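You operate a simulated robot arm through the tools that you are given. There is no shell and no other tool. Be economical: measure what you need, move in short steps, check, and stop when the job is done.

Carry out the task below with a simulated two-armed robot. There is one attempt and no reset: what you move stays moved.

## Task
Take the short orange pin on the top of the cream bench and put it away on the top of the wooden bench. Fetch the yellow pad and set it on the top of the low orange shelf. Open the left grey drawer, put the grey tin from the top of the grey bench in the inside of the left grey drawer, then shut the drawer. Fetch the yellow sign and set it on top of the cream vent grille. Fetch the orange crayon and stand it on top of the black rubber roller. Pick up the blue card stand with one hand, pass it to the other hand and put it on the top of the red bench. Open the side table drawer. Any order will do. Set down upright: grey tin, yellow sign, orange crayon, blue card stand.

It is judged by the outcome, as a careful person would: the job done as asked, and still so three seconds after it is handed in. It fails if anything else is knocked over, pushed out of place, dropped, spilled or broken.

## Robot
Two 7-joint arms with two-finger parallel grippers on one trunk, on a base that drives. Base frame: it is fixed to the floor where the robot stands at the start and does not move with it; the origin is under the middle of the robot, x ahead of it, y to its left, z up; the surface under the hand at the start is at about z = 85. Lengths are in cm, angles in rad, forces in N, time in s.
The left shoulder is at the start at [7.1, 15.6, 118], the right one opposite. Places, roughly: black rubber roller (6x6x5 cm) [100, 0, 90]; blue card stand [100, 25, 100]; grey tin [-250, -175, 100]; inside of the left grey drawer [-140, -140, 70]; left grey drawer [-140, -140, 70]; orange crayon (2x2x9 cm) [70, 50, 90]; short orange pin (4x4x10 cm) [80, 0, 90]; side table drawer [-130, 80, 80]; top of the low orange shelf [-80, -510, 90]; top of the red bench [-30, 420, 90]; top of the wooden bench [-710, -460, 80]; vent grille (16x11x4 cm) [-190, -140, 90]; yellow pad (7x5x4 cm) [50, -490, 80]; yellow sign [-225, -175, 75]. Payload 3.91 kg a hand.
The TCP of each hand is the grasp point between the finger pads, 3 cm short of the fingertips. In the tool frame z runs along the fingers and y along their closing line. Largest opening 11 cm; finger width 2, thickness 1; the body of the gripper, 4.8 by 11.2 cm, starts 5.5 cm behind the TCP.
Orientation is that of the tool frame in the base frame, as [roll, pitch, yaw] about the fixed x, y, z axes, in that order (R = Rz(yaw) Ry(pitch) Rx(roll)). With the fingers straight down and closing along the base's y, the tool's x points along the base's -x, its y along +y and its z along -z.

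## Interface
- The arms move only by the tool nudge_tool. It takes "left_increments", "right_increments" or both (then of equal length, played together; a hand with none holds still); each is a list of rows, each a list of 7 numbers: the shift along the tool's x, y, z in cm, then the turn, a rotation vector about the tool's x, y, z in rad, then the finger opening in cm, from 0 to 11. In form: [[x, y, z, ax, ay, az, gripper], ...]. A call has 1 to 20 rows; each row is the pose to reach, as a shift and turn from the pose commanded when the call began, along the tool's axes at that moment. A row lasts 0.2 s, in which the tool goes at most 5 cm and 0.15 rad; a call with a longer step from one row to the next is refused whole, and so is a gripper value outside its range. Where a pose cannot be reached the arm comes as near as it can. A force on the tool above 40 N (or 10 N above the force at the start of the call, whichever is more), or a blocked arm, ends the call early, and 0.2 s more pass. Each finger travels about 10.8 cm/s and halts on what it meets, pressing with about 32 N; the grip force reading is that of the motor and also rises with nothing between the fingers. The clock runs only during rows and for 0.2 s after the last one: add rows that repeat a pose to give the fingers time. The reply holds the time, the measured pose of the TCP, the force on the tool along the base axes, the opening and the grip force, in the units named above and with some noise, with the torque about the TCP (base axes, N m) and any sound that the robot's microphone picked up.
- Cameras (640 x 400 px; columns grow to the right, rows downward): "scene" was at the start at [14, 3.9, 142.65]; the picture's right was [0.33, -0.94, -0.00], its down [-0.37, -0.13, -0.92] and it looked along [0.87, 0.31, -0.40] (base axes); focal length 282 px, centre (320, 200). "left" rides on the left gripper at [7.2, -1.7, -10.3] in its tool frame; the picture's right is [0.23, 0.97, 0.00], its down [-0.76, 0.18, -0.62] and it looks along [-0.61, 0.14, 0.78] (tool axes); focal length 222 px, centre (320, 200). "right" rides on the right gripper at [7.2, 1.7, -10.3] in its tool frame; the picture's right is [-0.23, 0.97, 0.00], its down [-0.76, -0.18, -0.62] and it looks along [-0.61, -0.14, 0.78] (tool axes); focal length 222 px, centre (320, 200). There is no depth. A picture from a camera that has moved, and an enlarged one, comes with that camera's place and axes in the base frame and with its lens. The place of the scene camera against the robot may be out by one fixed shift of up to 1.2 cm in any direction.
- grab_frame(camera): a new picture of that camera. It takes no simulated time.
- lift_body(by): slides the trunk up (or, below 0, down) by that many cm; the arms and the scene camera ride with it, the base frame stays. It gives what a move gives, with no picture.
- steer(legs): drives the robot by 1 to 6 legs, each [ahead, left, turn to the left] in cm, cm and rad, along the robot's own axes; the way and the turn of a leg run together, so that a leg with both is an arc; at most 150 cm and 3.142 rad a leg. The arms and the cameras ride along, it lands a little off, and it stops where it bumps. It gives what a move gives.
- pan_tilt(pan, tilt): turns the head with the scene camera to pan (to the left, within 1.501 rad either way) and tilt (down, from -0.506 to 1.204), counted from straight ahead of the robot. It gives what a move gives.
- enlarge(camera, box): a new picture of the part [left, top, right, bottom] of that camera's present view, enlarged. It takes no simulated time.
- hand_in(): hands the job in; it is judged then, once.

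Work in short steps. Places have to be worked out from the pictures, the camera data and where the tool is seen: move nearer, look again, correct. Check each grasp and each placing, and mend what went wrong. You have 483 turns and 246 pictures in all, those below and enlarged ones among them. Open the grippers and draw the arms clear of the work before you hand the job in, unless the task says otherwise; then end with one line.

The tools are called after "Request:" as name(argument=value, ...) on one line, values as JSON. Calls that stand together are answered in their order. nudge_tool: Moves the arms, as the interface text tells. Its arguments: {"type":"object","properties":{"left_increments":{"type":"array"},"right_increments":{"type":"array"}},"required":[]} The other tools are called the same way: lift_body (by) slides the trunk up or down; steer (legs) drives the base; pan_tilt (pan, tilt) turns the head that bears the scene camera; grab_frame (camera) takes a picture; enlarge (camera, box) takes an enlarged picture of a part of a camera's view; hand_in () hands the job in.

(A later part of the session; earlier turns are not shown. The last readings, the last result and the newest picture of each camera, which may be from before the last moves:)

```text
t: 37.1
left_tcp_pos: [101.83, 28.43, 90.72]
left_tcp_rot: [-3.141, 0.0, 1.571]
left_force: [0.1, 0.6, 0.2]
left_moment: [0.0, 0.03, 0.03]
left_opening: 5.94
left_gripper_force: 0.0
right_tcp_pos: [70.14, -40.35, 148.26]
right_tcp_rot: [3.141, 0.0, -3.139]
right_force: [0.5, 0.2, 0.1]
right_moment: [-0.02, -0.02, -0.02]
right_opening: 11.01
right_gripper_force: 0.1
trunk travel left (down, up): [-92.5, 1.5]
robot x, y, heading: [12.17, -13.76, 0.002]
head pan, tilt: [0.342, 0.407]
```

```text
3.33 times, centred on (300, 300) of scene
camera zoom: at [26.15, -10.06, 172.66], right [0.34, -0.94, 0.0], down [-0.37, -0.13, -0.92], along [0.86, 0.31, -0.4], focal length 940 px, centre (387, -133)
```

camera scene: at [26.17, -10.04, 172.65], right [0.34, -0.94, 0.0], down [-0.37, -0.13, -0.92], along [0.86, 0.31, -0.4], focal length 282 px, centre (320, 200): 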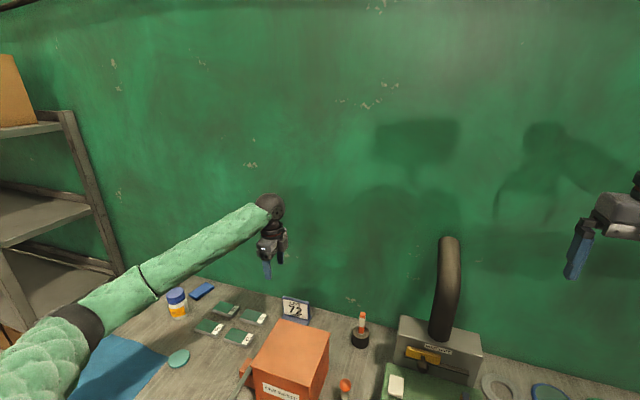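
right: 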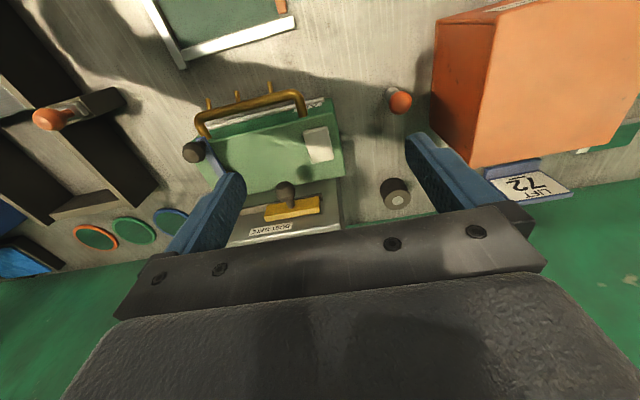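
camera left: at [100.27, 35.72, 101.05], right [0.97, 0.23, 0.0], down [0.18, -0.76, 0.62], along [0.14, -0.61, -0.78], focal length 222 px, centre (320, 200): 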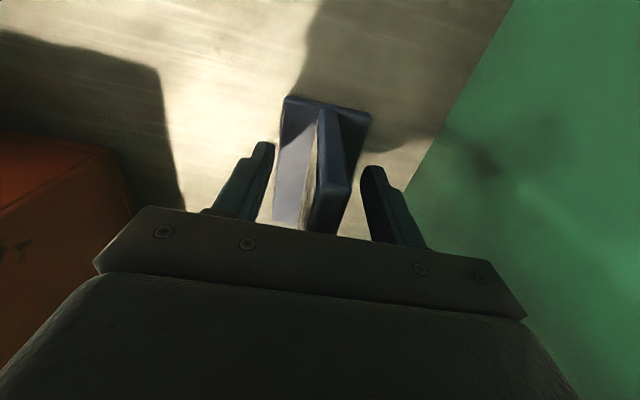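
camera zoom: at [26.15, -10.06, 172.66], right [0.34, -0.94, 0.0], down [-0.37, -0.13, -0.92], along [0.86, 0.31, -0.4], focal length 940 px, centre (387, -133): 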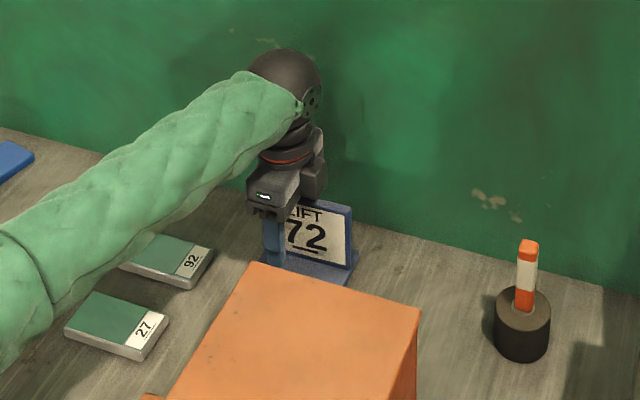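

Fingers straddle the plate near its left end. Close and lift.

Request:
nudge_tool(left_increments=[[0, 0, 0, 0, 0, 0, 4], [0, 0, 0, 0, 0, 0, 2], [0, 0, 0, 0, 0, 0, 0], [0, 0, 0, 0, 0, 0, 0], [0, 0, 0, 0, 0, 0, 0]])

Request:
nudge_tool(left_increments=[[0, 0, -3, 0, 0, 0, 0], [0, 0, -7, 0, 0, 0, 0], [0, 0, -11, 0, 0, 0, 0], [0, 0, -15, 0, 0, 0, 0], [0, 0, -19, 0, 0, 0, 0], [0, 0, -23, 0, 0, 0, 0], [0, 0, -27, 0, 0, 0, 0], [0, 0, -31, 0, 0, 0, 0], [0, -4, -34, 0, 0, 0, 0], [0, -8, -34, 0, 0, 0, 0], [0, -12, -34, 0, 0, 0, 0], [0, -16, -34, 0, 0, 0, 0], [0, -20, -34, 0, 0, 0, 0]])

Request:
grab_frame(camera="scene")

```text
t: 38.3
left_tcp_pos: [101.89, 28.4, 90.7]
left_tcp_rot: [-3.142, 0.0, 1.572]
left_force: [2.1, 0.6, -0.6]
left_moment: [0.0, -0.01, -0.03]
left_opening: 1.15
left_gripper_force: 32.3
right_tcp_pos: [70.16, -40.3, 148.3]
right_tcp_rot: [-3.141, -0.001, -3.139]
right_force: [-0.2, 0.8, 1.1]
right_moment: [0.0, 0.03, 0.01]
right_opening: 11.0
right_gripper_force: 0.1
trunk travel left (down, up): [-92.5, 1.5]
robot x, y, heading: [12.03, -13.56, -0.004]
head pan, tilt: [0.342, 0.407]
```

```text
t: 41.1
left_tcp_pos: [81.66, 28.5, 124.65]
left_tcp_rot: [3.139, 0.0, 1.57]
left_force: [-0.7, -0.6, -0.8]
left_moment: [0.06, 0.0, 0.02]
left_opening: 1.14
left_gripper_force: 32.1
right_tcp_pos: [69.97, -40.19, 148.52]
right_tcp_rot: [-3.141, 0.003, 3.141]
right_force: [-0.8, -0.2, -0.8]
right_moment: [-0.01, -0.04, 0.0]
right_opening: 10.96
right_gripper_force: 0.0
trunk travel left (down, up): [-92.5, 1.5]
robot x, y, heading: [11.97, -14.24, -0.0]
head pan, tilt: [0.342, 0.407]
```

```text
212 pictures are left
camera scene: at [25.94, -9.97, 172.67], right [0.34, -0.94, 0.0], down [-0.37, -0.13, -0.92], along [0.87, 0.31, -0.39], focal length 282 px, centre (320, 200)
```

scene: 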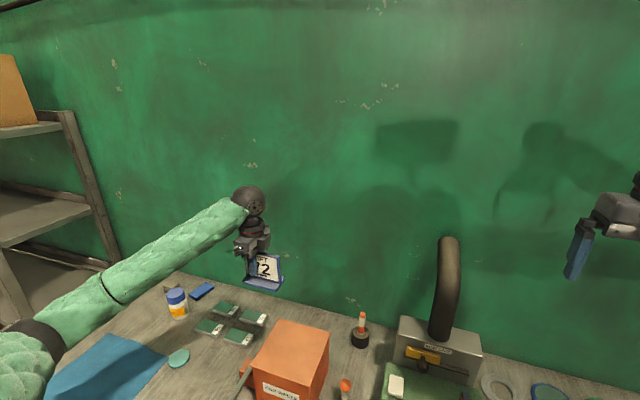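

Stand is held. Drive back from the bench, then bring the hands together for the pass.

Request:
steer(legs=[[-40, 0, 0]])

Request:
nudge_tool(left_increments=[[-4, -1, 0, 0, 0, 0, 0], [-8, -3, 0, 0, 0, 0, 0], [-12, -5, 0, 0, 0, 0, 0], [-16, -7, 0, 0, 0, 0, 0], [-20, -9, 0, 0, 0, 0, 0], [-24, -11, 0, 0, 0, 0, 0], [-27, -12, 0, 0, 0, 0, 0], [-27, -12, 0, 0, 0, 0, 0], [-27, -12, 0, 0, 0, 0, 0], [-27, -12, 0, 0, 0, 0, 0], [-27, -12, 0, 0, 0, 0, 0], [-27, -12, 0, 0, 0, 0, 0]], right_increments=[[0, 0, 0, 0, 0, -0.14, 8], [0, 0, 0, 0, 0, -0.28, 7], [0, 0, 0, 0, 0, -0.42, 6], [0, 0, 0, 0, 0, -0.56, 6], [0, 0, 0, 0, 0, -0.7, 6], [0, 0, 0, 0, 0, -0.84, 6], [0, 0, 0, 0, 0, -0.98, 6], [0, 0, 0, 0, 0, -1.12, 6], [0, 0, 0, 0, 0, -1.26, 6], [0, 0, 0, 0, 0, -1.4, 6], [0, 0, 0, 0, 0, -1.5, 6], [0, 0, 0, 0, 0, -1.571, 6]])

```text
t: 43.6
left_tcp_pos: [41.77, 28.47, 124.76]
left_tcp_rot: [3.141, 0.001, 1.573]
left_force: [-0.1, 1.0, -0.7]
left_moment: [-0.02, 0.03, 0.02]
left_opening: 1.16
left_gripper_force: 32.2
right_tcp_pos: [30.47, -40.13, 148.17]
right_tcp_rot: [3.141, -0.001, -3.137]
right_force: [0.1, 0.2, 0.3]
right_moment: [-0.02, 0.01, 0.01]
right_opening: 11.01
right_gripper_force: 0.1
trunk travel left (down, up): [-92.5, 1.5]
robot x, y, heading: [-27.85, -14.16, 0.001]
head pan, tilt: [0.342, 0.407]
```

```text
t: 46.2
left_tcp_pos: [29.85, 1.64, 124.7]
left_tcp_rot: [3.141, 0.002, 1.572]
left_force: [-1.0, 0.6, -1.3]
left_moment: [0.02, -0.01, 0.02]
left_opening: 1.16
left_gripper_force: 31.6
right_tcp_pos: [19.17, -28.69, 149.41]
right_tcp_rot: [3.138, 0.0, -1.595]
right_force: [0.0, -0.7, -0.3]
right_moment: [-0.01, 0.02, -0.02]
right_opening: 6.0
right_gripper_force: 0.0
right hand out of reach, approached as far as the arm can: row 8, 9, 10, 11, 12
trunk travel left (down, up): [-92.5, 1.5]
robot x, y, heading: [-27.49, -14.11, 0.004]
head pan, tilt: [0.342, 0.407]
```

The right hand drifted at its reach limit. Move it part-way toward a pre-grasp pose while tilting, then check where it is.

Request:
nudge_tool(right_increments=[[-1, -1, 3, 0, -0.1, 0, 6], [-2, -2, 6, 0, -0.2, 0, 6], [-3, -4, 9, 0, -0.3, 0, 6], [-4, -6, 12, 0, -0.4, 0, 6], [-6, -8, 14, 0, -0.5, 0, 6], [-8, -10, 15, 0, -0.6, -0.024, 6], [-8, -10, 15, 0, -0.6, -0.024, 6]])

Request:
pan_tilt(pan=0.1, tilt=0.65)

Request:
grab_frame(camera="scene")

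```text
t: 47.8
left_tcp_pos: [29.93, 1.58, 124.7]
left_tcp_rot: [-3.142, 0.003, 1.572]
left_force: [-0.4, -0.3, -1.0]
left_moment: [-0.01, 0.01, 0.03]
left_opening: 1.16
left_gripper_force: 32.2
right_tcp_pos: [19.35, -15.53, 145.89]
right_tcp_rot: [-3.132, 0.598, -1.54]
right_force: [-0.8, -0.2, 0.6]
right_moment: [-0.02, 0.0, 0.02]
right_opening: 6.02
right_gripper_force: 0.1
right hand out of reach, approached as far as the arm can: row 1, 2, 3, 4, 5, 6, 7
trunk travel left (down, up): [-92.5, 1.5]
robot x, y, heading: [-28.08, -14.35, 0.004]
head pan, tilt: [0.342, 0.407]
```

```text
t: 48.5
left_tcp_pos: [29.92, 1.51, 124.83]
left_tcp_rot: [3.141, -0.001, 1.573]
left_force: [0.0, -0.6, -0.1]
left_moment: [0.0, 0.01, 0.01]
left_opening: 1.14
left_gripper_force: 31.5
right_tcp_pos: [19.37, -15.5, 145.91]
right_tcp_rot: [-3.135, 0.594, -1.54]
right_force: [-0.6, 0.3, 0.0]
right_moment: [-0.01, 0.01, 0.01]
right_opening: 5.98
right_gripper_force: 0.1
trunk travel left (down, up): [-92.5, 1.5]
robot x, y, heading: [-27.78, -13.96, 0.006]
head pan, tilt: [0.099, 0.649]
```

```text
211 pictures are left
camera scene: at [-13.83, -12.26, 170.47], right [0.1, -0.99, 0.0], down [-0.6, -0.06, -0.8], along [0.79, 0.08, -0.6], focal length 282 px, centre (320, 200)
```

scene: 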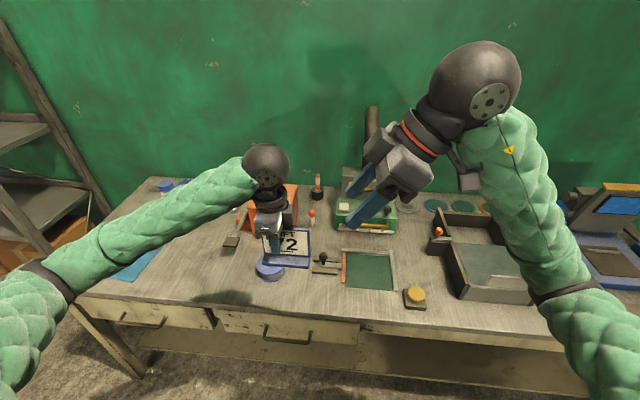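

Target was too close to the body. Move both hands further ahead.

Request:
nudge_tool(left_increments=[[0, 4, 0, 0, 0, 0, 0], [0, 8, 0, 0, 0, 0, 0], [0, 12, 0, 0, 0, 0, 0], [0, 16, 0, 0, 0, 0, 0], [0, 19, 0, 0, 0, 0, 0], [0, 19, 0, 0, 0, 0, 0], [0, 19, 0, 0, 0, 0, 0], [0, 19, 0, 0, 0, 0, 0]], right_increments=[[0, -4, 0, 0, 0, 0, 6], [0, -8, 0, 0, 0, 0, 6], [0, -12, 0, 0, 0, 0, 6], [0, -16, 0, 0, 0, 0, 6], [0, -20, 0, 0, 0, 0, 6], [0, -24, 0, 0, 0, 0, 6], [0, -28, 0, 0, 0, 0, 6], [0, -28, 0, 0, 0, 0, 6]])

Request:
grab_frame(camera="scene")

```text
t: 50.3
left_tcp_pos: [48.89, 1.51, 124.78]
left_tcp_rot: [-3.14, 0.0, 1.571]
left_force: [-0.5, -0.3, -1.3]
left_moment: [-0.01, 0.0, 0.0]
left_opening: 1.18
left_gripper_force: 32.0
right_tcp_pos: [22.86, -11.35, 150.71]
right_tcp_rot: [-3.136, 0.599, -1.539]
right_force: [-0.2, 0.5, -0.1]
right_moment: [-0.02, 0.01, -0.01]
right_opening: 5.98
right_gripper_force: 0.1
right hand out of reach, approached as far as the arm can: row 1, 2, 3, 4, 5, 6, 7, 8
trunk travel left (down, up): [-92.5, 1.5]
robot x, y, heading: [-27.51, -14.3, 0.004]
head pan, tilt: [0.099, 0.649]
```

```text
210 pictures are left
camera scene: at [-13.82, -12.41, 170.46], right [0.1, -0.99, 0.0], down [-0.6, -0.06, -0.8], along [0.79, 0.08, -0.61], focal length 282 px, centre (320, 200)
```

scene: 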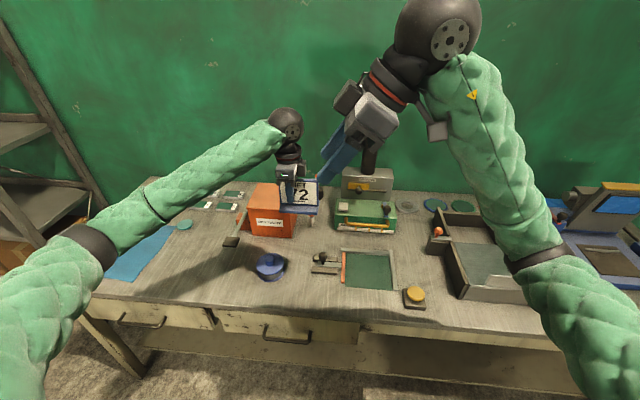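

The right hand is at a joint limit because it's so high. Move it out to the right and down while untilting.

Request:
nudge_tool(right_increments=[[3.3, -2.1, 1.4, 0, 0.06, 0, 6], [6.6, -4.2, 2.8, 0, 0.12, 0, 6], [9.9, -6.4, 4.1, 0, 0.18, 0, 6], [13.2, -8.6, 5.5, 0, 0.24, 0, 6], [16.5, -10.7, 6.9, 0, 0.3, 0, 6], [19.9, -12.8, 8.3, 0, 0.36, 0, 6], [23.2, -15, 9.7, 0, 0.42, 0, 6], [26.5, -17.1, 11, 0, 0.48, 0, 6], [29.8, -19.3, 12.4, 0, 0.54, 0, 6], [33.1, -21.4, 13.8, 0, 0.6, 0, 6], [33.1, -21.4, 13.8, 0, 0.6, 0, 6]])

Request:
grab_frame(camera="scene")

```text
t: 52.7
left_tcp_pos: [49.14, 1.6, 124.61]
left_tcp_rot: [-3.139, 0.001, 1.573]
left_force: [0.3, 0.0, -1.3]
left_moment: [0.02, 0.03, 0.01]
left_opening: 1.15
left_gripper_force: 32.1
right_tcp_pos: [29.35, -25.82, 113.41]
right_tcp_rot: [-3.058, 0.02, -1.582]
right_force: [0.1, -0.1, 0.2]
right_moment: [0.0, -0.03, 0.0]
right_opening: 6.01
right_gripper_force: 0.0
right hand out of reach, approached as far as the arm can: row 1, 2, 3, 4, 5, 6, 7, 8, 9, 10, 11
trunk travel left (down, up): [-92.5, 1.5]
robot x, y, heading: [-27.8, -13.86, 0.003]
head pan, tilt: [0.099, 0.649]
```

```text
209 pictures are left
camera scene: at [-13.6, -12.29, 170.44], right [0.1, -0.99, 0.0], down [-0.6, -0.06, -0.8], along [0.79, 0.08, -0.61], focal length 282 px, centre (320, 200)
```

scene: 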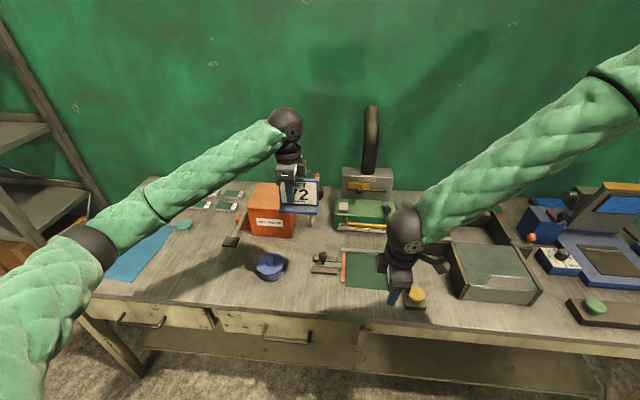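

The arm's in a bad branch; unwind the right yaw to its original orientation and return it to a comfortable pose.

Request:
nudge_tool(right_increments=[[2, -1, -1, 0, 0, 0.15, 6], [4, -2, -2, 0, 0, 0.3, 6], [6, -3, -3, 0, 0, 0.45, 6], [8, -4, -4, 0, 0, 0.6, 6], [10, -6, -5, 0, 0, 0.75, 6], [10, -8, -6, 0, 0, 0.9, 6], [10, -10, -7, 0, 0, 1.05, 6], [10, -12, -7, 0, 0, 1.2, 6], [10, -14, -7, 0, 0, 1.35, 6], [10, -16, -7, 0, 0, 1.5, 6], [10, -16, -7, 0, 0, 1.57, 6], [10, -16, -7, 0, 0, 1.57, 6]])

Request:
grab_frame(camera="scene")

```text
t: 55.3
left_tcp_pos: [48.84, 1.7, 124.75]
left_tcp_rot: [3.142, 0.0, 1.572]
left_force: [0.2, 1.1, -0.7]
left_moment: [0.0, 0.0, 0.05]
left_opening: 1.15
left_gripper_force: 31.6
right_tcp_pos: [44.13, -36.14, 121.66]
right_tcp_rot: [3.122, 0.086, 3.128]
right_force: [0.4, -0.2, 1.4]
right_moment: [0.03, -0.03, 0.0]
right_opening: 6.01
right_gripper_force: 0.1
trunk travel left (down, up): [-92.5, 1.5]
robot x, y, heading: [-27.68, -14.09, 0.003]
head pan, tilt: [0.099, 0.649]
```

```text
208 pictures are left
camera scene: at [-13.85, -12.32, 170.46], right [0.1, -0.99, 0.0], down [-0.6, -0.06, -0.8], along [0.79, 0.08, -0.61], focal length 282 px, centre (320, 200)
```

scene: 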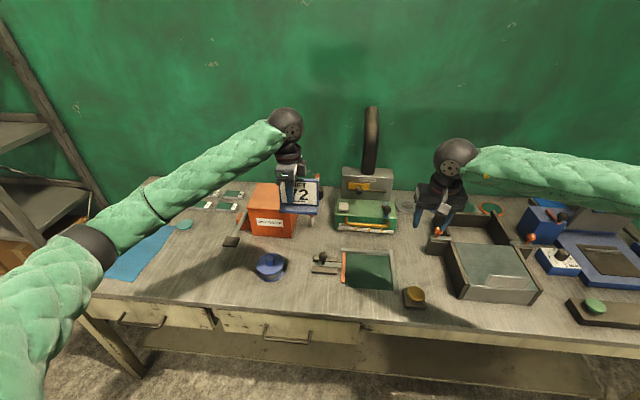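

Now reachable. Re-try the −90° yaw here, at the lower height.

Request:
nudge_tool(right_increments=[[0, 0, 0, 0, -0.04, -0.15, 6], [0, 0, 0, 0, -0.086, -0.3, 6], [0, 0, 0, 0, -0.086, -0.45, 6], [0, 0, 0, 0, -0.086, -0.6, 6], [0, 0, 0, 0, -0.086, -0.75, 6], [0, 0, 0, 0, -0.086, -0.9, 6], [0, 0, 0, 0, -0.086, -1.04, 6], [0, 0, 0, 0, -0.06, -1.18, 6], [0, 0, 0, 0, -0.03, -1.32, 6], [0, 0, 0, 0, 0, -1.46, 6], [0, 0, 0, 0, 0, -1.57, 6], [0, 0, 0, 0, 0, -1.57, 6]])

Request:
grab_frame(camera="scene")

```text
refused: row 1 steps farther than a row can; nothing moved
```

```text
207 pictures are left
camera scene: at [-13.85, -12.32, 170.46], right [0.1, -0.99, 0.0], down [-0.6, -0.06, -0.8], along [0.79, 0.08, -0.61], focal length 282 px, centre (320, 200)
```

scene: 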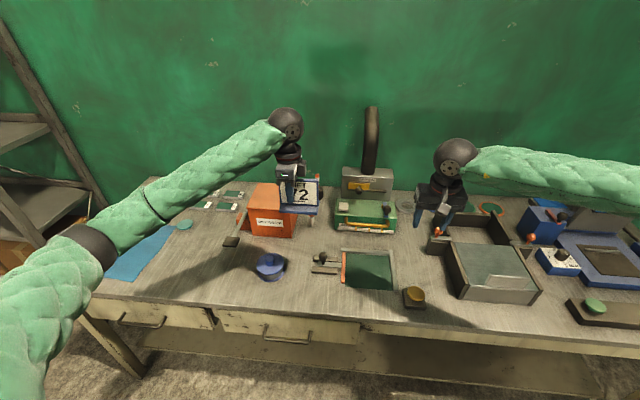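

Same, with smaller first step.

Request:
nudge_tool(right_increments=[[0, 0, 0, 0, 0, -0.14, 6], [0, 0, 0, 0, 0, -0.28, 6], [0, 0, 0, 0, 0, -0.42, 6], [0, 0, 0, 0, 0, -0.56, 6], [0, 0, 0, 0, 0, -0.7, 6], [0, 0, 0, 0, 0, -0.84, 6], [0, 0, 0, 0, 0, -0.98, 6], [0, 0, 0, 0, 0, -1.12, 6], [0, 0, 0, 0, 0, -1.26, 6], [0, 0, 0, 0, 0, -1.4, 6], [0, 0, 0, 0, 0, -1.5, 6], [0, 0, 0, 0, 0, -1.57, 6]])

Request:
grab_frame(camera="scene")

```text
t: 58.1
left_tcp_pos: [49.08, 1.94, 124.5]
left_tcp_rot: [-3.139, 0.004, 1.569]
left_force: [-0.2, 1.2, -0.6]
left_moment: [-0.04, 0.0, 0.01]
left_opening: 1.16
left_gripper_force: 32.4
right_tcp_pos: [29.55, -20.71, 114.6]
right_tcp_rot: [-3.067, 0.108, -1.619]
right_force: [-0.6, 0.1, -0.2]
right_moment: [-0.04, 0.02, -0.01]
right_opening: 6.0
right_gripper_force: 0.1
right hand out of reach, approached as far as the arm can: row 7, 8, 9, 10, 11, 12
trunk travel left (down, up): [-92.5, 1.5]
robot x, y, heading: [-27.66, -14.01, 0.003]
head pan, tilt: [0.099, 0.649]
stopped in row 12 (right hand): the arm was blocked; the commanded pose is now the measured one
```

```text
206 pictures are left
camera scene: at [-13.67, -11.65, 170.43], right [0.1, -0.99, 0.0], down [-0.6, -0.07, -0.8], along [0.79, 0.08, -0.61], focal length 282 px, centre (320, 200)
```

scene: 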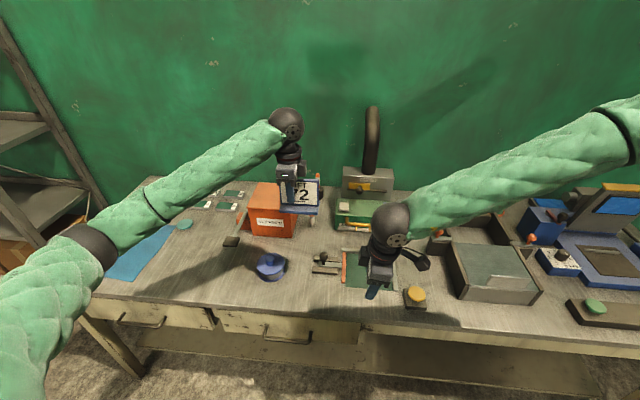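

Blocked again. Unwind, go to the mirror image of where the left hand managed this rotation, and try there.

Request:
nudge_tool(right_increments=[[3, -1, -0.5, 0, 0, 0.14, 6], [6, -2, -1, 0, 0, 0.28, 6], [9, -4, -1.5, 0, 0, 0.42, 6], [12, -6, -2, 0, 0, 0.56, 6], [15, -8, -2.5, 0, 0, 0.7, 6], [18, -10, -3, 0, 0, 0.84, 6], [21, -12, -4, 0, 0, 0.98, 6], [24, -14, -5, 0, 0, 1.12, 6], [27, -16, -6, 0, 0, 1.26, 6], [30, -18, -6, 0, 0, 1.4, 6], [33, -20, -6, 0, 0, 1.5, 6], [34, -21, -6, 0, 0, 1.57, 6], [34, -21, -6, 0, 0, 1.57, 6]])

Request:
grab_frame(camera="scene")

```text
t: 60.9
left_tcp_pos: [48.95, 1.08, 124.79]
left_tcp_rot: [3.141, 0.001, 1.568]
left_force: [-0.2, -0.3, -1.0]
left_moment: [0.02, 0.0, 0.01]
left_opening: 1.16
left_gripper_force: 32.0
right_tcp_pos: [48.08, -56.96, 118.29]
right_tcp_rot: [3.029, 0.075, 3.082]
right_force: [-0.4, 0.2, 0.5]
right_moment: [-0.01, 0.0, 0.01]
right_opening: 5.99
right_gripper_force: 0.1
trunk travel left (down, up): [-92.5, 1.5]
robot x, y, heading: [-27.72, -13.95, 0.0]
head pan, tilt: [0.099, 0.649]
```

```text
205 pictures are left
camera scene: at [-13.85, -12.47, 170.46], right [0.1, -0.99, 0.0], down [-0.6, -0.06, -0.8], along [0.79, 0.08, -0.6], focal length 282 px, centre (320, 200)
```

scene: 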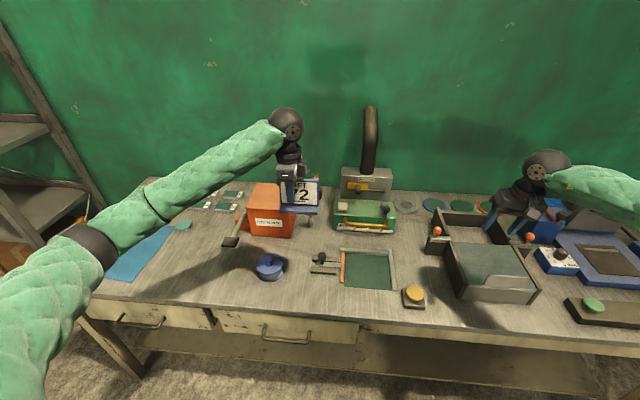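

The right elbow sits high, so try the opposite 90° yaw instead.

Request:
nudge_tool(right_increments=[[0, 0, 0, 0, 0, 0.14, 6], [0, 0, 0, 0, 0, 0.28, 6], [0, 0, 0, 0, 0, 0.42, 6], [0, 0, 0, 0, 0, 0.56, 6], [0, 0, 0, 0, 0, 0.7, 6], [0, 0, 0, 0, 0, 0.84, 6], [0, 0, 0, 0, 0, 0.98, 6], [0, 0, 0, 0, 0, 1.12, 6], [0, 0, 0, 0, 0, 1.26, 6], [0, 0, 0, 0, 0, 1.4, 6], [0, 0, 0, 0, 0, 1.5, 6], [0, 0, 0, 0, 0, 1.57, 6]])

Request:
grab_frame(camera="scene")

```text
t: 63.5
left_tcp_pos: [48.81, 1.05, 124.74]
left_tcp_rot: [-3.141, 0.0, 1.571]
left_force: [0.4, -0.1, 0.1]
left_moment: [0.02, -0.02, -0.01]
left_opening: 1.14
left_gripper_force: 31.9
right_tcp_pos: [48.13, -57.06, 118.4]
right_tcp_rot: [3.067, -0.111, 1.519]
right_force: [-0.3, 0.6, 1.2]
right_moment: [0.02, -0.04, 0.0]
right_opening: 6.0
right_gripper_force: 0.0
trunk travel left (down, up): [-92.5, 1.5]
robot x, y, heading: [-27.77, -14.04, 0.003]
head pan, tilt: [0.099, 0.649]
```

```text
204 pictures are left
camera scene: at [-13.84, -12.48, 170.46], right [0.1, -0.99, 0.0], down [-0.6, -0.06, -0.8], along [0.79, 0.08, -0.61], focal length 282 px, centre (320, 200)
```

scene: 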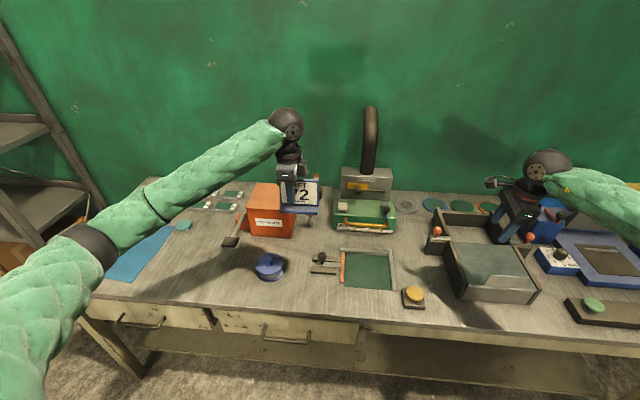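

Works. Now tilt to ~35° toward the stand and come partway in.

Request:
nudge_tool(right_increments=[[4, 0, -0.5, 0.013, 0.07, -0.004, 6], [8, 0, -1, 0.026, 0.14, -0.009, 6], [12, -0.1, -1.5, 0.039, 0.21, -0.013, 6], [16, -0.2, -2, 0.052, 0.28, -0.018, 6], [20, -0.3, -2.6, 0.065, 0.35, -0.022, 6], [24, -0.4, -3.1, 0.078, 0.42, -0.027, 6], [27.6, -0.4, -3.6, 0.091, 0.491, -0.031, 6], [27.6, -0.4, -3.6, 0.091, 0.491, -0.031, 6]])

Request:
grab_frame(camera="scene")

```text
t: 65.3
left_tcp_pos: [48.88, 1.1, 124.74]
left_tcp_rot: [3.141, -0.002, 1.57]
left_force: [0.2, 0.7, -1.2]
left_moment: [0.02, -0.01, 0.01]
left_opening: 1.17
left_gripper_force: 31.8
right_tcp_pos: [48.81, -30.03, 124.87]
right_tcp_rot: [3.14, -0.603, 1.575]
right_force: [0.1, -1.2, -0.7]
right_moment: [0.02, 0.01, -0.02]
right_opening: 6.0
right_gripper_force: 0.1
trunk travel left (down, up): [-92.5, 1.5]
robot x, y, heading: [-27.94, -14.08, 0.0]
head pan, tilt: [0.099, 0.649]
```

```text
203 pictures are left
camera scene: at [-13.87, -12.55, 170.47], right [0.1, -0.99, 0.0], down [-0.6, -0.06, -0.8], along [0.79, 0.08, -0.6], focal length 282 px, centre (320, 200)
```

scene: 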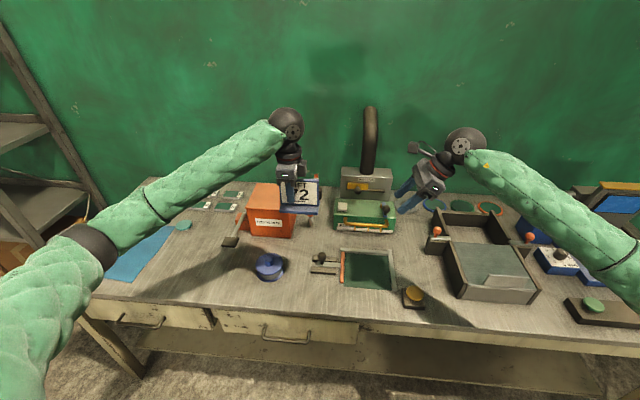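

Good. Tilt further (to ~1.0 rad) so the camera clears the left wrist, and go to the pre-grasp.

Request:
nudge_tool(right_increments=[[3.5, 0, 0.9, 0, 0.1, 0, 6], [7, 0, 1.8, 0, 0.2, 0, 6], [11, 0, 2.7, 0, 0.3, 0, 6], [15.5, 0, 3.9, 0, 0.4, 0, 6], [15.5, 0, 3.9, 0, 0.4, 0, 6]])

Request:
enlarge(camera="scene", box=[220, 80, 460, 260])

Request:
grab_frame(camera="right")

```text
t: 66.5
left_tcp_pos: [48.89, 1.12, 124.72]
left_tcp_rot: [-3.141, 0.001, 1.569]
left_force: [-0.5, -0.4, -1.9]
left_moment: [0.05, 0.02, 0.02]
left_opening: 1.15
left_gripper_force: 32.0
right_tcp_pos: [48.67, -15.21, 130.52]
right_tcp_rot: [-3.14, -1.003, 1.574]
right_force: [0.1, -0.6, 0.6]
right_moment: [0.01, 0.02, 0.02]
right_opening: 5.99
right_gripper_force: 0.0
trunk travel left (down, up): [-92.5, 1.5]
robot x, y, heading: [-27.7, -13.99, 0.0]
head pan, tilt: [0.099, 0.649]
```

```text
2.22 times, centred on (340, 170) of scene
camera zoom: at [-13.88, -12.61, 170.47], right [0.1, -0.99, 0.0], down [-0.6, -0.06, -0.8], along [0.79, 0.08, -0.6], focal length 627 px, centre (276, 267)
```

zoom: 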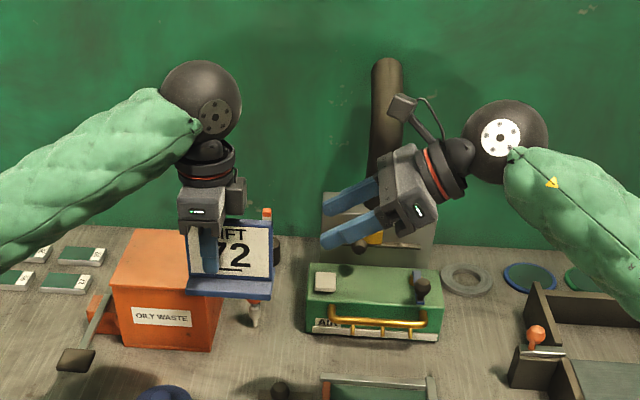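

```text
201 pictures are left
camera right: at [50.35, -20.12, 142.16], right [0.97, -0.12, -0.19], down [-0.18, -0.94, -0.31], along [-0.14, 0.33, -0.93], focal length 222 px, centre (320, 200)
```

right: 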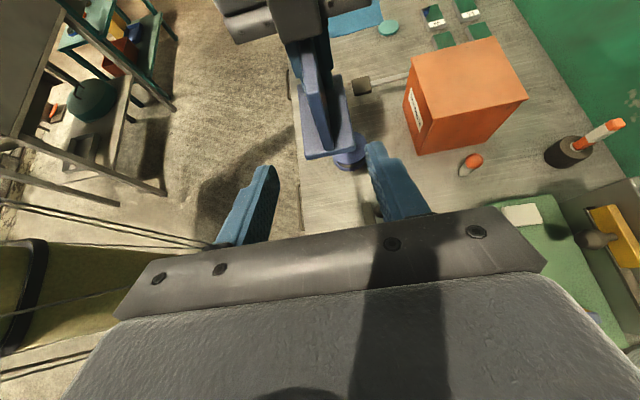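

Alignment looks right. Advance 12 cm along the fingers in steps.

Request:
nudge_tool(right_increments=[[0, 0, 3, 0, 0, 0, 6], [0, 0, 6, 0, 0, 0, 6], [0, 0, 9, 0, 0, 0, 6], [0, 0, 9, 0, 0, 0, 6]])

Request:
enlarge(camera="scene", box=[220, 80, 460, 260])

Request:
grab_frame(camera="right")

```text
t: 67.5
left_tcp_pos: [48.86, 1.02, 124.59]
left_tcp_rot: [-3.14, 0.001, 1.571]
left_force: [-0.1, -0.8, -0.7]
left_moment: [0.02, -0.02, 0.01]
left_opening: 1.18
left_gripper_force: 32.3
right_tcp_pos: [48.84, -7.5, 125.62]
right_tcp_rot: [3.14, -1.001, 1.575]
right_force: [0.3, -0.4, 0.3]
right_moment: [-0.01, 0.0, 0.0]
right_opening: 5.99
right_gripper_force: 0.1
trunk travel left (down, up): [-92.5, 1.5]
robot x, y, heading: [-27.95, -14.35, 0.007]
head pan, tilt: [0.099, 0.649]
```

```text
2.22 times, centred on (340, 170) of scene
camera zoom: at [-13.82, -12.46, 170.46], right [0.1, -0.99, 0.0], down [-0.6, -0.06, -0.8], along [0.79, 0.08, -0.61], focal length 627 px, centre (276, 267)
```

zoom: 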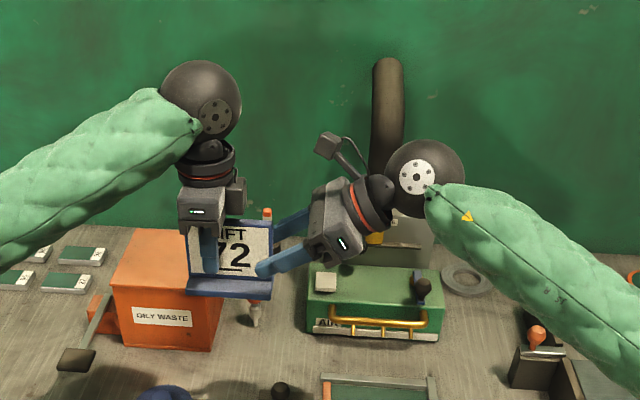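

```text
199 pictures are left
camera right: at [50.47, -12.38, 137.27], right [0.97, -0.12, -0.19], down [-0.18, -0.94, -0.3], along [-0.14, 0.33, -0.93], focal length 222 px, centre (320, 200)
```

right: 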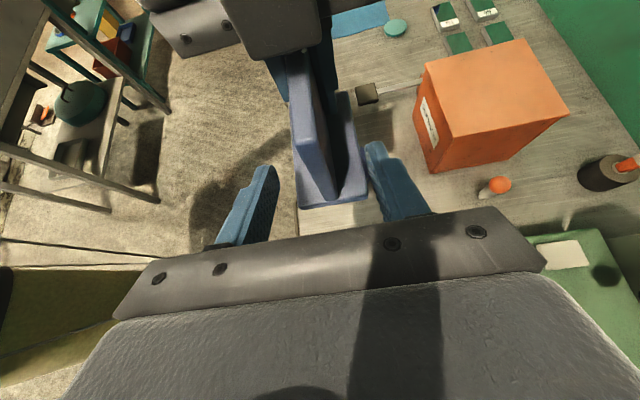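

Advance the last 2.7 cm and close the right hand.

Request:
nudge_tool(right_increments=[[0, 0, 1.4, 0, 0, 0, 6], [0, 0, 2.7, 0, 0, 0, 6], [0, 0, 2.7, 0, 0, 0, 4], [0, 0, 2.7, 0, 0, 0, 2], [0, 0, 2.7, 0, 0, 0, 0], [0, 0, 2.7, 0, 0, 0, 0], [0, 0, 2.7, 0, 0, 0, 0]])

Request:
grab_frame(camera="right")

Request:
enlarge(camera="scene", box=[220, 80, 460, 260])

```text
t: 69.1
left_tcp_pos: [48.83, 1.16, 124.7]
left_tcp_rot: [-3.14, 0.002, 1.567]
left_force: [-13.5, -2.5, 1.6]
left_moment: [-0.07, 0.2, -0.24]
left_opening: 1.14
left_gripper_force: 31.9
right_tcp_pos: [48.85, -5.18, 123.99]
right_tcp_rot: [3.14, -1.0, 1.573]
right_force: [13.5, 2.9, -1.8]
right_moment: [-0.14, -0.13, -0.61]
right_opening: 1.17
right_gripper_force: 31.9
trunk travel left (down, up): [-92.5, 1.5]
robot x, y, heading: [-28.01, -14.0, 0.002]
head pan, tilt: [0.099, 0.649]
```

```text
198 pictures are left
camera right: at [50.49, -10.13, 135.74], right [0.97, -0.12, -0.19], down [-0.18, -0.94, -0.3], along [-0.14, 0.33, -0.93], focal length 222 px, centre (320, 200)
```

right: 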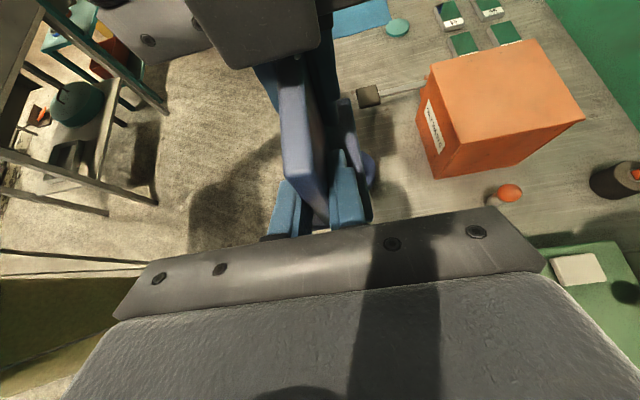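

```text
2.22 times, centred on (340, 170) of scene
camera zoom: at [-13.82, -12.43, 170.46], right [0.1, -0.99, 0.0], down [-0.6, -0.06, -0.8], along [0.79, 0.08, -0.61], focal length 627 px, centre (276, 267)
```

zoom: 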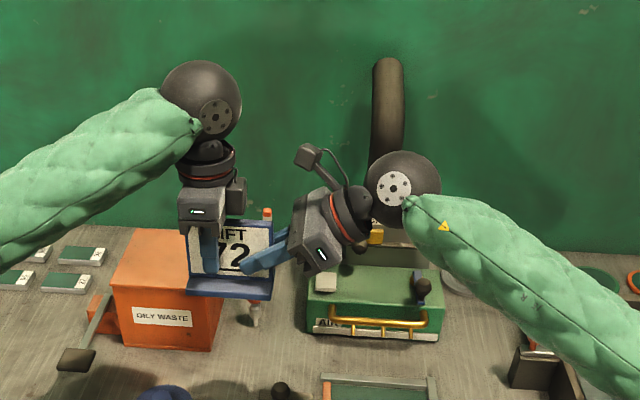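

Both hold it. Release with the left and lift it clear.

Request:
nudge_tool(left_increments=[[0, 0, 0, 0, 0, 0, 2], [0, 0, 0, 0, 0, 0, 4], [0, 0, 0, 0, 0, 0, 5], [0, 0, -3, 0, 0, 0, 5], [1, 0, -7, 0, 0, 0, 5], [3, 0, -10, 0, 0, 0, 5], [7, 0, -10, 0, 0, 0, 5], [11, 0, -10, 0, 0, 0, 5], [15, 0, -10, 0, 0, 0, 5], [19, 0, -10, 0, 0, 0, 5]])

Request:
grab_frame(camera="scene")

```text
t: 71.3
left_tcp_pos: [48.94, 20.24, 134.64]
left_tcp_rot: [3.14, 0.002, 1.567]
left_force: [-0.6, -0.7, -0.9]
left_moment: [-0.03, 0.01, -0.02]
left_opening: 4.99
left_gripper_force: 0.1
right_tcp_pos: [48.83, -5.03, 124.16]
right_tcp_rot: [3.139, -0.997, 1.574]
right_force: [0.2, -0.3, -0.1]
right_moment: [-0.07, -0.01, 0.01]
right_opening: 1.15
right_gripper_force: 32.2
trunk travel left (down, up): [-92.5, 1.5]
robot x, y, heading: [-27.63, -14.11, 0.003]
head pan, tilt: [0.099, 0.649]
```

```text
196 pictures are left
camera scene: at [-13.91, -12.26, 170.47], right [0.1, -0.99, 0.0], down [-0.6, -0.06, -0.8], along [0.79, 0.08, -0.6], focal length 282 px, centre (320, 200)
```

scene: 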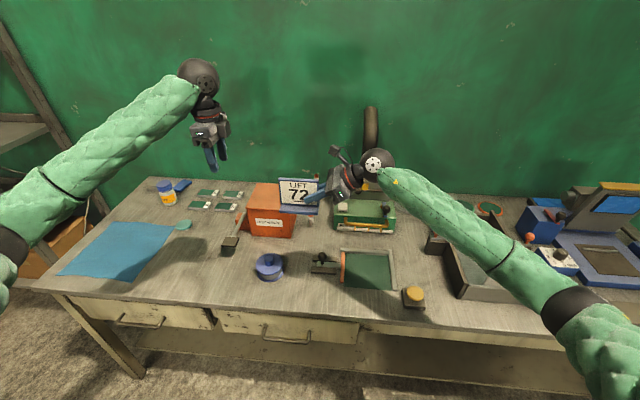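

The stand is in the right hand. Back away, and look around left toward the red bench.

Request:
steer(legs=[[-30, 0, 0]])

Request:
pan_tilt(pan=1.4, tilt=0.3)

Request:
grab_frame(camera="scene")

```text
t: 73.4
left_tcp_pos: [18.97, 20.13, 134.63]
left_tcp_rot: [-3.14, 0.002, 1.568]
left_force: [0.3, -0.2, -0.2]
left_moment: [0.03, 0.01, 0.01]
left_opening: 5.0
left_gripper_force: 0.0
right_tcp_pos: [18.86, -5.2, 123.9]
right_tcp_rot: [-3.139, -1.0, 1.572]
right_force: [0.3, 0.3, -0.6]
right_moment: [-0.02, 0.0, 0.02]
right_opening: 1.15
right_gripper_force: 32.0
trunk travel left (down, up): [-92.5, 1.5]
robot x, y, heading: [-58.02, -14.23, 0.002]
head pan, tilt: [0.099, 0.649]
```

```text
t: 74.8
left_tcp_pos: [18.94, 20.06, 134.64]
left_tcp_rot: [-3.141, 0.0, 1.568]
left_force: [-0.8, -1.0, -1.4]
left_moment: [-0.02, 0.01, 0.0]
left_opening: 5.0
left_gripper_force: 0.1
right_tcp_pos: [18.67, -5.41, 124.03]
right_tcp_rot: [-3.141, -1.001, 1.573]
right_force: [0.3, 0.7, -0.2]
right_moment: [-0.03, -0.01, -0.04]
right_opening: 1.14
right_gripper_force: 32.0
trunk travel left (down, up): [-92.5, 1.5]
robot x, y, heading: [-57.72, -14.33, -0.004]
head pan, tilt: [1.4, 0.3]
```

```text
195 pictures are left
camera scene: at [-50.97, -4.14, 173.64], right [0.99, -0.17, 0.0], down [-0.05, -0.29, -0.96], along [0.16, 0.94, -0.3], focal length 282 px, centre (320, 200)
```

scene: 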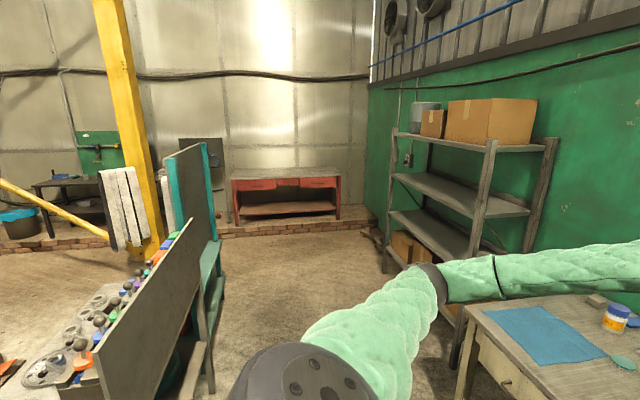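

The red bench is straight to my left at about y 355–430, x −100..30, top clear. Drive: forward a little, turn left, and go toward it.

Request:
steer(legs=[[22, 0, 0], [0, 0, 1.571], [120, 0, 0], [90, 0, 0]])

Request:
pan_tilt(pan=0, tilt=0.5)

Request:
grab_frame(camera="scene")

```text
t: 87.2
left_tcp_pos: [-72.69, 188.67, 135.37]
left_tcp_rot: [3.139, -0.007, -3.107]
left_force: [0.1, 0.1, -0.4]
left_moment: [0.0, -0.02, 0.02]
left_opening: 5.0
left_gripper_force: 0.1
right_tcp_pos: [-47.94, 189.78, 125.03]
right_tcp_rot: [3.121, -1.01, -3.078]
right_force: [1.1, -0.2, -1.5]
right_moment: [-0.01, 0.01, 0.04]
right_opening: 1.17
right_gripper_force: 32.2
trunk travel left (down, up): [-92.5, 1.5]
robot x, y, heading: [-36.63, 114.75, 1.611]
head pan, tilt: [1.4, 0.3]
stopped in leg 4: the robot was blocked; the commanded pose is now the measured one
```

```text
t: 88.7
left_tcp_pos: [-72.7, 188.73, 134.77]
left_tcp_rot: [-3.138, -0.008, -3.105]
left_force: [0.3, 0.2, 0.8]
left_moment: [-0.03, 0.0, 0.0]
left_opening: 5.01
left_gripper_force: 0.0
right_tcp_pos: [-48.25, 189.95, 124.74]
right_tcp_rot: [3.124, -1.011, -3.076]
right_force: [-0.2, -0.3, -0.9]
right_moment: [0.02, -0.03, -0.02]
right_opening: 1.17
right_gripper_force: 31.8
trunk travel left (down, up): [-92.5, 1.5]
robot x, y, heading: [-36.92, 114.91, 1.622]
head pan, tilt: [0.0, 0.499]
```

```text
194 pictures are left
camera scene: at [-34.6, 128.56, 171.87], right [1.0, 0.05, -0.02], down [0.01, -0.47, -0.88], along [-0.05, 0.88, -0.47], focal length 282 px, centre (320, 200)
```

scene: 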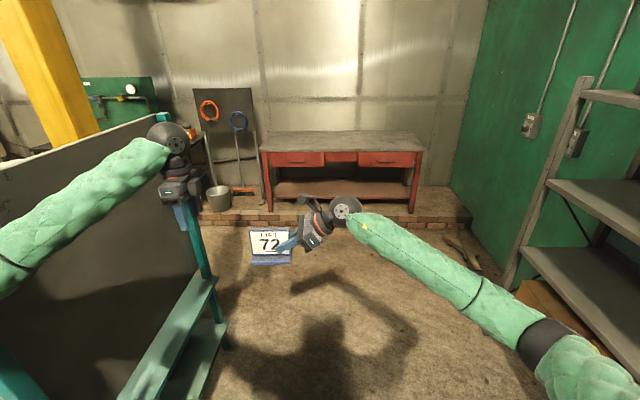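

Blocked, probably on the panel/cart to my left. Back up, check the view to the left.

Request:
steer(legs=[[-12, 0, 0]])

Request:
pan_tilt(pan=0.9, tilt=0.9)

Request:
grab_frame(camera="scene")

```text
t: 90.0
left_tcp_pos: [-74.69, 178.1, 133.5]
left_tcp_rot: [-3.128, 0.01, -3.107]
left_force: [-0.8, 0.6, -0.2]
left_moment: [-0.02, -0.03, 0.0]
left_opening: 5.0
left_gripper_force: 0.2
right_tcp_pos: [-49.78, 179.17, 123.87]
right_tcp_rot: [-3.14, -0.993, -3.096]
right_force: [-1.2, 0.9, -0.5]
right_moment: [0.01, -0.04, 0.01]
right_opening: 1.17
right_gripper_force: 32.0
trunk travel left (down, up): [-92.5, 1.5]
robot x, y, heading: [-36.7, 103.22, 1.617]
head pan, tilt: [0.0, 0.499]
```

```text
t: 91.2
left_tcp_pos: [-74.28, 177.98, 133.83]
left_tcp_rot: [-3.131, 0.007, -3.106]
left_force: [0.2, -0.2, 0.4]
left_moment: [0.0, 0.01, -0.03]
left_opening: 5.02
left_gripper_force: 0.1
right_tcp_pos: [-49.4, 178.86, 124.0]
right_tcp_rot: [3.14, -0.995, -3.092]
right_force: [0.1, -0.1, -0.8]
right_moment: [-0.01, -0.03, -0.02]
right_opening: 1.14
right_gripper_force: 32.0
trunk travel left (down, up): [-92.5, 1.5]
robot x, y, heading: [-36.59, 102.47, 1.62]
head pan, tilt: [0.901, 0.901]
```

```text
193 pictures are left
camera scene: at [-42.84, 113.16, 168.41], right [0.58, 0.81, 0.0], down [0.64, -0.46, -0.62], along [-0.5, 0.36, -0.78], focal length 282 px, centre (320, 200)
```

scene: 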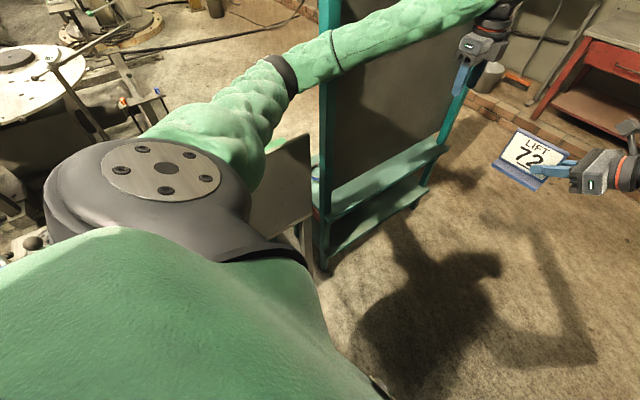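

The left forearm met the teal-framed board. Shift right 30 cm and then proceed ahead.

Request:
steer(legs=[[-5, 0, 0], [0, -30, -0.05]])

Request:
grab_frame(camera="scene")

```text
t: 93.7
left_tcp_pos: [-39.81, 175.47, 133.64]
left_tcp_rot: [-3.13, 0.008, 3.124]
left_force: [-0.5, 0.8, 0.1]
left_moment: [0.0, 0.01, 0.04]
left_opening: 5.01
left_gripper_force: 0.1
right_tcp_pos: [-15.13, 175.22, 124.03]
right_tcp_rot: [-3.141, -0.996, 3.136]
right_force: [0.5, 0.4, -1.0]
right_moment: [-0.03, -0.01, 0.02]
right_opening: 1.18
right_gripper_force: 32.0
trunk travel left (down, up): [-92.5, 1.5]
robot x, y, heading: [-6.15, 98.42, 1.565]
head pan, tilt: [0.901, 0.901]
```

```text
192 pictures are left
camera scene: at [-11.99, 109.23, 168.4], right [0.63, 0.78, 0.0], down [0.61, -0.49, -0.62], along [-0.48, 0.39, -0.78], focal length 282 px, centre (320, 200)
```

scene: 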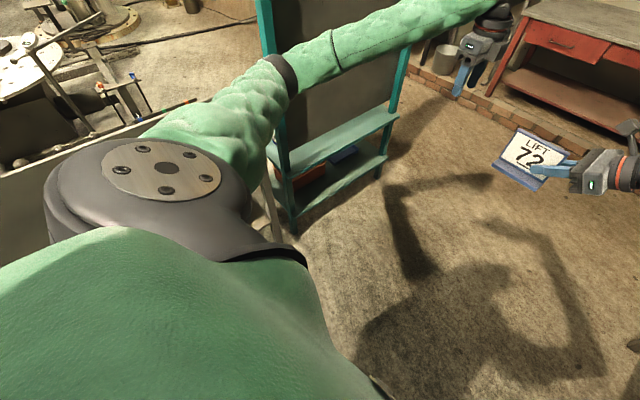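

Path ahead clear now. Drive toward the bench (front edge ≈ y 380).

Request:
steer(legs=[[120, 0, 0], [60, 0, 0]])

Request:
pan_tilt(pan=0, tilt=0.6)

Request:
grab_frame(camera="scene")

```text
t: 102.8
left_tcp_pos: [-39.85, 356.03, 133.78]
left_tcp_rot: [-3.13, 0.005, 3.131]
left_force: [-0.1, 0.6, 0.8]
left_moment: [0.0, 0.02, 0.0]
left_opening: 5.01
left_gripper_force: 0.1
right_tcp_pos: [-14.99, 355.8, 124.08]
right_tcp_rot: [3.139, -0.998, -3.138]
right_force: [0.1, 0.0, -1.6]
right_moment: [0.02, -0.06, -0.02]
right_opening: 1.18
right_gripper_force: 32.4
trunk travel left (down, up): [-92.5, 1.5]
robot x, y, heading: [-5.67, 279.48, 1.573]
head pan, tilt: [0.901, 0.901]
```

```text
t: 104.0
left_tcp_pos: [-39.79, 356.01, 133.93]
left_tcp_rot: [-3.131, 0.005, 3.132]
left_force: [0.5, -0.5, 0.0]
left_moment: [-0.02, -0.01, -0.01]
left_opening: 5.0
left_gripper_force: 0.0
right_tcp_pos: [-15.09, 356.0, 124.01]
right_tcp_rot: [3.141, -0.996, -3.137]
right_force: [0.1, 0.3, -0.8]
right_moment: [0.01, -0.04, 0.0]
right_opening: 1.17
right_gripper_force: 31.9
trunk travel left (down, up): [-92.5, 1.5]
robot x, y, heading: [-6.06, 279.53, 1.568]
head pan, tilt: [0.0, 0.6]
```

```text
191 pictures are left
camera scene: at [-5.49, 294.13, 170.89], right [1.0, 0.0, 0.0], down [0.0, -0.57, -0.82], along [0.0, 0.82, -0.57], focal length 282 px, centre (320, 200)
```

scene: 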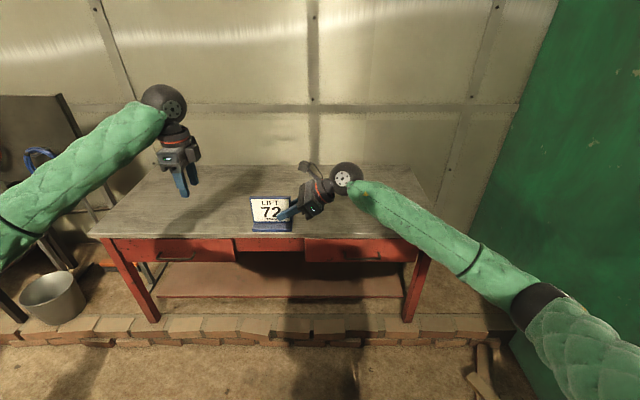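

Bench front edge at y≈382, curb at ≈385. Drive 42 cm closer, then lower the trunk 20.

Request:
steer(legs=[[42, 0, 0]])

Request:
lift_body(by=-20)

Request:
grab_frame(camera="scene")

Request:
grab_frame(camera="left")

```text
t: 106.6
left_tcp_pos: [-39.94, 398.12, 133.94]
left_tcp_rot: [-3.131, 0.005, 3.13]
left_force: [-0.2, -0.3, 0.1]
left_moment: [-0.02, 0.01, -0.02]
left_opening: 5.02
left_gripper_force: 0.0
right_tcp_pos: [-14.97, 397.91, 124.08]
right_tcp_rot: [3.139, -0.996, -3.136]
right_force: [0.4, 0.4, -0.9]
right_moment: [0.02, -0.03, 0.03]
right_opening: 1.16
right_gripper_force: 32.0
trunk travel left (down, up): [-92.5, 1.5]
robot x, y, heading: [-5.48, 321.35, 1.573]
head pan, tilt: [0.0, 0.6]
```

```text
t: 108.8
left_tcp_pos: [-39.88, 398.12, 113.95]
left_tcp_rot: [-3.132, 0.004, 3.131]
left_force: [0.2, -0.1, 0.1]
left_moment: [0.02, -0.02, -0.01]
left_opening: 5.02
left_gripper_force: 0.1
right_tcp_pos: [-15.07, 398.03, 103.99]
right_tcp_rot: [3.141, -0.995, -3.137]
right_force: [-0.2, 0.5, -1.0]
right_moment: [0.02, -0.06, -0.04]
right_opening: 1.15
right_gripper_force: 32.2
trunk travel left (down, up): [-72.5, 21.5]
robot x, y, heading: [-5.33, 321.37, 1.571]
head pan, tilt: [0.0, 0.6]
```

```text
190 pictures are left
camera scene: at [-5.52, 336.21, 150.9], right [1.0, 0.0, 0.0], down [0.0, -0.57, -0.82], along [0.0, 0.82, -0.57], focal length 282 px, centre (320, 200)
```

scene: 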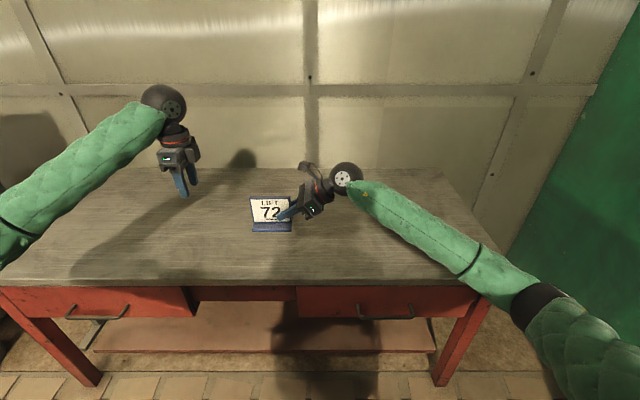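

```text
189 pictures are left
camera left: at [-47.19, 396.64, 124.13], right [-0.22, 0.98, -0.01], down [0.76, 0.18, 0.63], along [0.61, 0.13, -0.78], focal length 222 px, centre (320, 200)
```

left: 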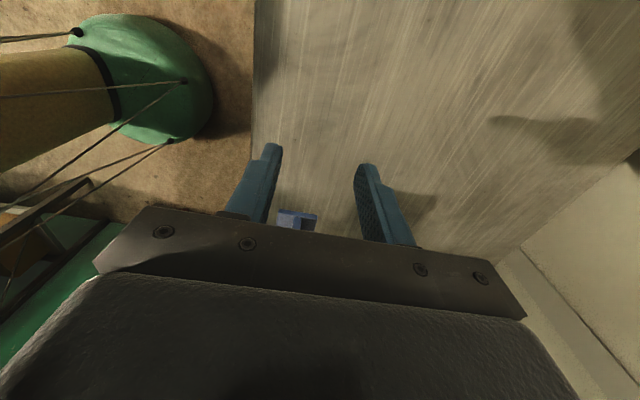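

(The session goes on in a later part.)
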